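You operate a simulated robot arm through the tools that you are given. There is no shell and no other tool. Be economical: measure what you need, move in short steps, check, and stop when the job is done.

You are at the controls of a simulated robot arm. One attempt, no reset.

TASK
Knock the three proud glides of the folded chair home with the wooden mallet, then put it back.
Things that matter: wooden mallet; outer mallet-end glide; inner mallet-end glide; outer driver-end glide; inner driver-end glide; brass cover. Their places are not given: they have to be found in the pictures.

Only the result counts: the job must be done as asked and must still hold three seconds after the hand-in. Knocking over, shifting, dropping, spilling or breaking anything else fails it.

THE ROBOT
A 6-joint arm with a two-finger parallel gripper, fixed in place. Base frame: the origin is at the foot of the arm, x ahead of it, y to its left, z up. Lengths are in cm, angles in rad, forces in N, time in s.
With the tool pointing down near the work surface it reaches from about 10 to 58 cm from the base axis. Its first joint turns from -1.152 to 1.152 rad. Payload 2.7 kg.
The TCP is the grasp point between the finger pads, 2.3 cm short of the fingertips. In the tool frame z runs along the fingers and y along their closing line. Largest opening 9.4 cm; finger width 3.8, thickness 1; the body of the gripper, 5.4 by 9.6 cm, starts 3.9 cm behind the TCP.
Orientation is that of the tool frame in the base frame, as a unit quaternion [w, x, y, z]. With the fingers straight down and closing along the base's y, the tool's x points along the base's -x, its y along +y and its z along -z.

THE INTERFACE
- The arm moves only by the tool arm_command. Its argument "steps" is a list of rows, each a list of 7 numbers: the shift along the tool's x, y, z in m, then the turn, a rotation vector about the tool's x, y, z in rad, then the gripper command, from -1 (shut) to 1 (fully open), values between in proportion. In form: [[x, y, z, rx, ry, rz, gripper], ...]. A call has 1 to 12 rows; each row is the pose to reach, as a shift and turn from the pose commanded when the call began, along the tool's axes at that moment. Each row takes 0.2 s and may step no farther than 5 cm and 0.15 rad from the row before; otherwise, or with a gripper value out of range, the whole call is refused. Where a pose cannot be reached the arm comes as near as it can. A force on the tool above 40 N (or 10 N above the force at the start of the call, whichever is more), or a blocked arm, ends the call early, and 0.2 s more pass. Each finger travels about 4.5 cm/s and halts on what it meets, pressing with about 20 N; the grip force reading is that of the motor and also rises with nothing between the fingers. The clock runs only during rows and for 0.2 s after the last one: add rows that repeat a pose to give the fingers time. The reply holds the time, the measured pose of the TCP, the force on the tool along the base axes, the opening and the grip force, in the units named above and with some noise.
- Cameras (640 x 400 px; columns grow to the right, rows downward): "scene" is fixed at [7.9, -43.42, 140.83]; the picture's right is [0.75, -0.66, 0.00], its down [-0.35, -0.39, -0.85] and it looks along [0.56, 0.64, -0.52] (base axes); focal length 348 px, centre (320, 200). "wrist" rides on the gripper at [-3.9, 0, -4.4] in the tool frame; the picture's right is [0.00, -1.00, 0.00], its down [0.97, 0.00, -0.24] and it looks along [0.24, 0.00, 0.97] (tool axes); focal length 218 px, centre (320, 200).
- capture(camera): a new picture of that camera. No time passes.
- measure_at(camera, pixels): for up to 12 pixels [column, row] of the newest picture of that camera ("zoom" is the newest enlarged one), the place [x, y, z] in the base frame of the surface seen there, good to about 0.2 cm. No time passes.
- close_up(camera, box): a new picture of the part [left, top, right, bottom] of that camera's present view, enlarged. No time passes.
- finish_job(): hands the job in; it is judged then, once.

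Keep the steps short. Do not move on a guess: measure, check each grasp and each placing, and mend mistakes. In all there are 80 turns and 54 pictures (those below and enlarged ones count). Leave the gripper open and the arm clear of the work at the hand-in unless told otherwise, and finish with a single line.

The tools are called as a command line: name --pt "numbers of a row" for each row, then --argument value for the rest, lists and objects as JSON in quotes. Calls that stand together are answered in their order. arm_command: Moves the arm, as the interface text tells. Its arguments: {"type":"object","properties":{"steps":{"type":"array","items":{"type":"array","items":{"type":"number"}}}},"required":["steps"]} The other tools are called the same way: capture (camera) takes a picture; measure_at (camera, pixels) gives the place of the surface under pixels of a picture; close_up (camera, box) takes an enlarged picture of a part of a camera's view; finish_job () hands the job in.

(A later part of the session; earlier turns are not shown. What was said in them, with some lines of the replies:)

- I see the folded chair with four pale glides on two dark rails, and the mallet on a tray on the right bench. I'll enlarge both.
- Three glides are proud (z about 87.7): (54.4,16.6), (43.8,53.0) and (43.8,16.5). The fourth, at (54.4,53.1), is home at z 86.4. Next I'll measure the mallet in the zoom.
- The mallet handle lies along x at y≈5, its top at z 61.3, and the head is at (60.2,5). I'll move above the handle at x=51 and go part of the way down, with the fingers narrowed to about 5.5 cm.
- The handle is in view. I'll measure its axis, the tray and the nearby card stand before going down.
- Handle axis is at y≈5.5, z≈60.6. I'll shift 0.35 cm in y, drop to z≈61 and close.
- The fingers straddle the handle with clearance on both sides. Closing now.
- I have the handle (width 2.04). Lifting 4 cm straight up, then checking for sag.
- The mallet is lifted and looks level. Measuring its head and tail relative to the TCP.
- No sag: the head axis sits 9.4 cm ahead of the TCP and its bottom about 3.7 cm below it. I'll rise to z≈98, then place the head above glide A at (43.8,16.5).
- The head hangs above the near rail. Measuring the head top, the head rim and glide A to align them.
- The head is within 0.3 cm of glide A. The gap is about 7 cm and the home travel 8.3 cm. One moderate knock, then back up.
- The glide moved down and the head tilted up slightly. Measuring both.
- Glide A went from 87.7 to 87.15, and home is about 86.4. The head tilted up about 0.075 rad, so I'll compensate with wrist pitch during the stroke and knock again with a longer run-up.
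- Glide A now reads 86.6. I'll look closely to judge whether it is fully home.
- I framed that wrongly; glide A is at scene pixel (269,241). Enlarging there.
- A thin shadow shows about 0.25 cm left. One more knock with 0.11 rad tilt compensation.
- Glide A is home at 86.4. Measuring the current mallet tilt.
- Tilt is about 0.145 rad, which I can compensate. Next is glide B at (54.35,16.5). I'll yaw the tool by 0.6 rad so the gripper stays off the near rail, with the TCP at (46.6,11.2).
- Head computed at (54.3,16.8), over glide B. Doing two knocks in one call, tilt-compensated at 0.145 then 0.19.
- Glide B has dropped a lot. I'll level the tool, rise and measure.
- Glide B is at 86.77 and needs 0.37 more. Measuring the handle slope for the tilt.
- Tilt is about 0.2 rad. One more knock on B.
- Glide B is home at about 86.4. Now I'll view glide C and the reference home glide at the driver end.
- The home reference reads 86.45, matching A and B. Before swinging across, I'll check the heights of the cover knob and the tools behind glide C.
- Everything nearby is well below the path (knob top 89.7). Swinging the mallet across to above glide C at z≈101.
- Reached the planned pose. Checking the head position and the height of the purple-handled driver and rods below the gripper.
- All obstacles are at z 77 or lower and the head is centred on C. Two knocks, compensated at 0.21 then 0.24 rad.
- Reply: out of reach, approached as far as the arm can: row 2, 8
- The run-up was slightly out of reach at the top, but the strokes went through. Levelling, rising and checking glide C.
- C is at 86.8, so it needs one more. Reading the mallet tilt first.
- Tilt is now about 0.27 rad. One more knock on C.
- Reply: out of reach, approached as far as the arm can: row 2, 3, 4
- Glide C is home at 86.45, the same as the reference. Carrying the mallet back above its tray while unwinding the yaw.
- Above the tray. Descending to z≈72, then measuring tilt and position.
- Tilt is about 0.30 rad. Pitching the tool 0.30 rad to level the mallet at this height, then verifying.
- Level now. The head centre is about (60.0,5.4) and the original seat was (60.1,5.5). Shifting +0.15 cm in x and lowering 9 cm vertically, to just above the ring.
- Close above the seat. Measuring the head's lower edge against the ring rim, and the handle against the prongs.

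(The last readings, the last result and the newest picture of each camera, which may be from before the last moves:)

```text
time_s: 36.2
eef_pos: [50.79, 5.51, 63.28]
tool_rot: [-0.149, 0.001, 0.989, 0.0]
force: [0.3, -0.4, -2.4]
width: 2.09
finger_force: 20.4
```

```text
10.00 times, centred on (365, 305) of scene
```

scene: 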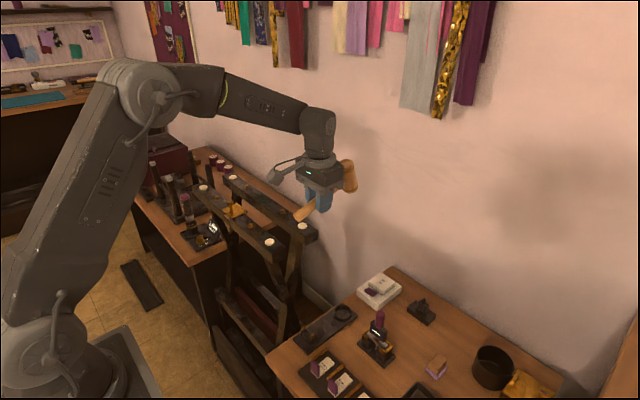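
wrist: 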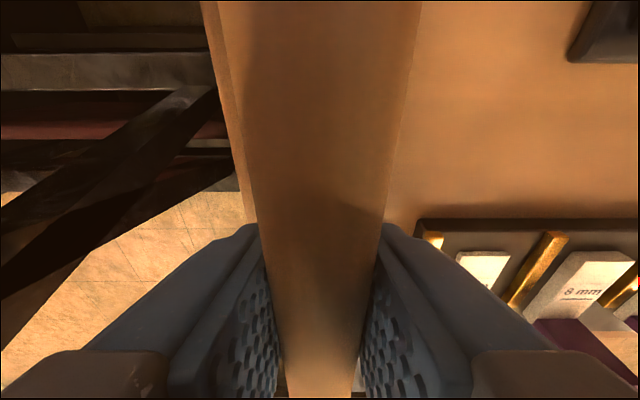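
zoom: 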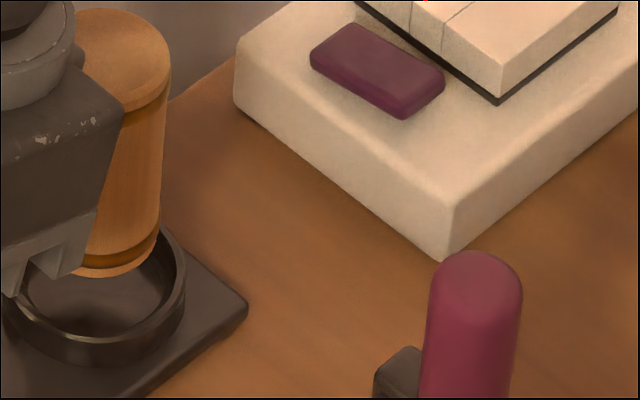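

The head at about (60.2,5.5) sits over the ring centre at about (60.15,5.5), with roughly 0.4 cm clearance. Lowering the last 2.4 cm slowly.

arm_command --pt "-0.0024 0 0.0076 0 0 0 -1" --pt "-0.0047 0 0.0153 0 0 0 -1" --pt "-0.0062 0 0.0201 0 0 0 -1" --pt "-0.0068 0 0.022 0 0 0 -1" --pt "-0.0071 0 0.0229 0 0 0 -1" --pt "-0.0071 0 0.0229 0 0 0 -1"

close_up --camera "scene" --box '[280, 260, 390, 350]'

measure_at --camera "zoom" --pixels '[[175, 305], [200, 290], [220, 278], [217, 340], [365, 145], [375, 215], [365, 225], [170, 325]]'

```text
time_s: 37.6
eef_pos: [50.91, 5.58, 60.98]
tool_rot: [-0.149, -0.001, 0.989, 0.0]
force: [0.4, -0.8, -2.7]
width: 2.06
finger_force: 19.9
```

```text
4.44 times, centred on (335, 305) of scene
```

zoom: 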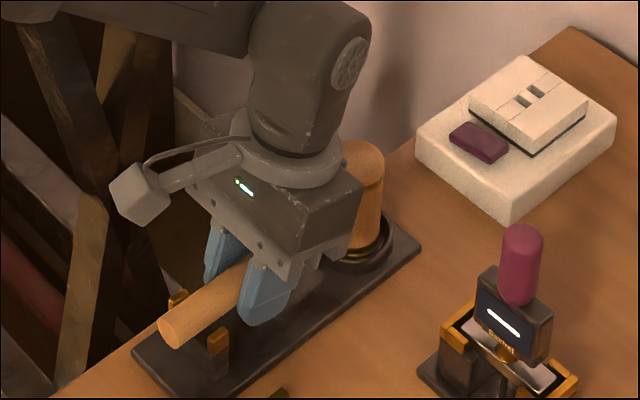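

```text
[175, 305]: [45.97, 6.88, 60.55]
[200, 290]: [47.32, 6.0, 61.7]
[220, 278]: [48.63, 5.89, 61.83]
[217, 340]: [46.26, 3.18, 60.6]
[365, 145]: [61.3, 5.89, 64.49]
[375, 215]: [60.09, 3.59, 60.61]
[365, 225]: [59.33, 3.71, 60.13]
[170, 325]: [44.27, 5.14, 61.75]
```

The head is inside the ring and the handle between the prongs, about 0.15 cm above rest. Lowering slightly more to touch.

arm_command --pt "-0.0003 0 0.001 0 0 0 -1" --pt "-0.0005 0 0.0018 0 0 0 -1" --pt "-0.0005 0 0.0018 0 0 0 -1"

```text
time_s: 38.4
eef_pos: [50.75, 5.54, 60.68]
tool_rot: [-0.15, 0.0, 0.989, -0.001]
force: [-0.7, -0.6, -2.2]
width: 2.09
finger_force: 19.8
```

arm_command --pt "-0.0003 0 0.001 0 0 0 -1" --pt "-0.0003 0 0.001 0 0 0 -1"

```text
time_s: 39.0
eef_pos: [50.95, 5.66, 60.78]
tool_rot: [-0.148, 0.0, 0.989, 0.0]
force: [-1.1, 1.8, 6.2]
width: 2.09
finger_force: 20.0
```

Contact is felt (+6 N), so the mallet rests on its seat. Opening the fingers.

arm_command --pt "0 0 0 0 0 0 -0.3" --pt "0 0 0 0 0 0 0.0" --pt "0 0 0 0 0 0 0.17" --pt "0 0 0 0 0 0 0.17" --pt "0 0 0 0 0 0 0.17"

close_up --camera "scene" --box '[280, 260, 390, 350]'

capture --camera "wrist"

```text
time_s: 40.2
eef_pos: [50.85, 5.63, 60.61]
tool_rot: [-0.149, -0.001, 0.989, -0.001]
force: [-0.2, 0.0, -0.3]
width: 5.52
finger_force: 0.1
```

```text
4.44 times, centred on (335, 305) of scene
```

zoom: 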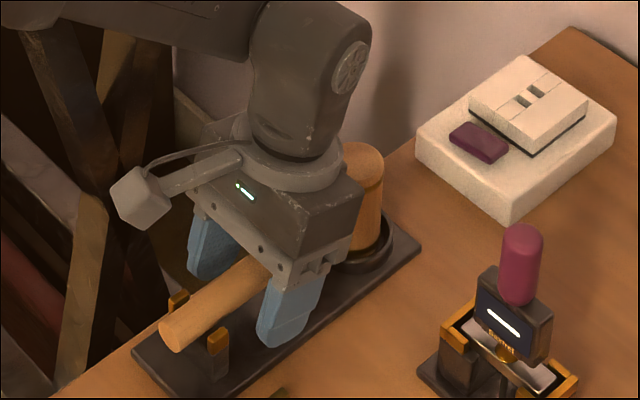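

```text
18 pictures are left
```

wrist: 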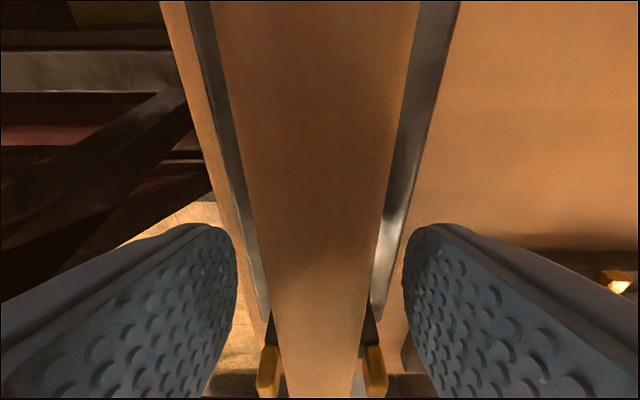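

Released, and the mallet sits between the prongs and in the ring. Rising straight up and removing the pitch once clear.

arm_command --pt "0.0059 0 -0.0191 0 0 0 0.17" --pt "0.0177 0 -0.0573 0 0 0 0.17" --pt "0.031 0 -0.1003 0 0 0 0.17" --pt "0.0443 0 -0.1433 0 0 0 0.17" --pt "0.0576 0 -0.1863 0 -0.1 0 0.17" --pt "0.0709 0 -0.2293 0 -0.2 0 0.17" --pt "0.0842 0 -0.2723 0 -0.3 0 0.17" --pt "0.0975 0 -0.3153 0 -0.3 0 0.17" --pt "0.1108 0 -0.3583 0 -0.3 0 0.5" --pt "0.1241 0 -0.4013 0 -0.3 0 1" --pt "0.1241 0 -0.4013 0 -0.3 0 1"

capture --camera "scene"

close_up --camera "scene" --box '[280, 260, 390, 350]'

measure_at --camera "scene" --pixels '[[344, 298], [330, 312], [310, 327], [269, 241], [302, 225], [203, 187], [232, 177], [240, 212]]'

```text
time_s: 42.6
eef_pos: [50.89, 5.11, 102.9]
tool_rot: [-0.001, 0.001, 1.0, 0.0]
force: [0.0, -0.1, 0.2]
width: 9.39
finger_force: 0.0
```

```text
17 pictures are left
```

scene: 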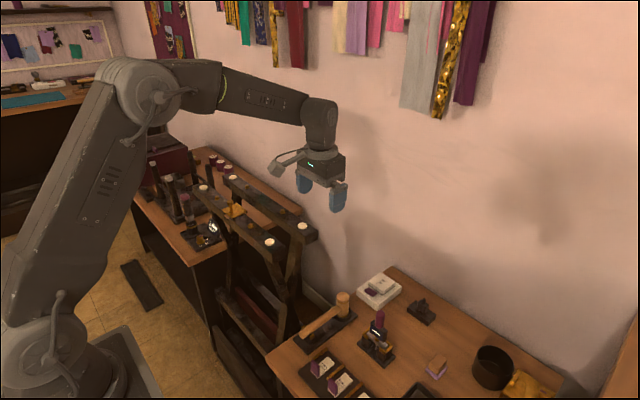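

```text
4.44 times, centred on (335, 305) of scene
```

zoom: 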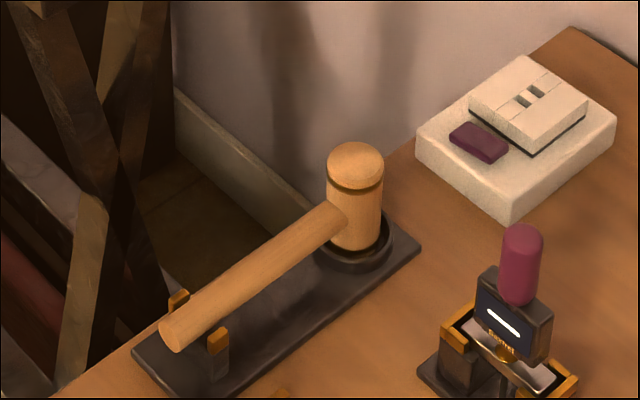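

```text
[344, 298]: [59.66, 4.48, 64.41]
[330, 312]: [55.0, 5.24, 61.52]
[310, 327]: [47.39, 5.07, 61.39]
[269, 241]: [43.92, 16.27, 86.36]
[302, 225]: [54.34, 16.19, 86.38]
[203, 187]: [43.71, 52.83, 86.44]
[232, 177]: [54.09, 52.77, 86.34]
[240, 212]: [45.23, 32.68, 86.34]
```

All four glides now read 86.34–86.44. The mallet is seated at its original height, the cover is in place, and the gripper is open and clear. Handing in.

finish_job

```text
The job is handed in.
```

The three proud glides are knocked home, level with the fourth, and the mallet is back in its ring and prongs; the job is handed in.
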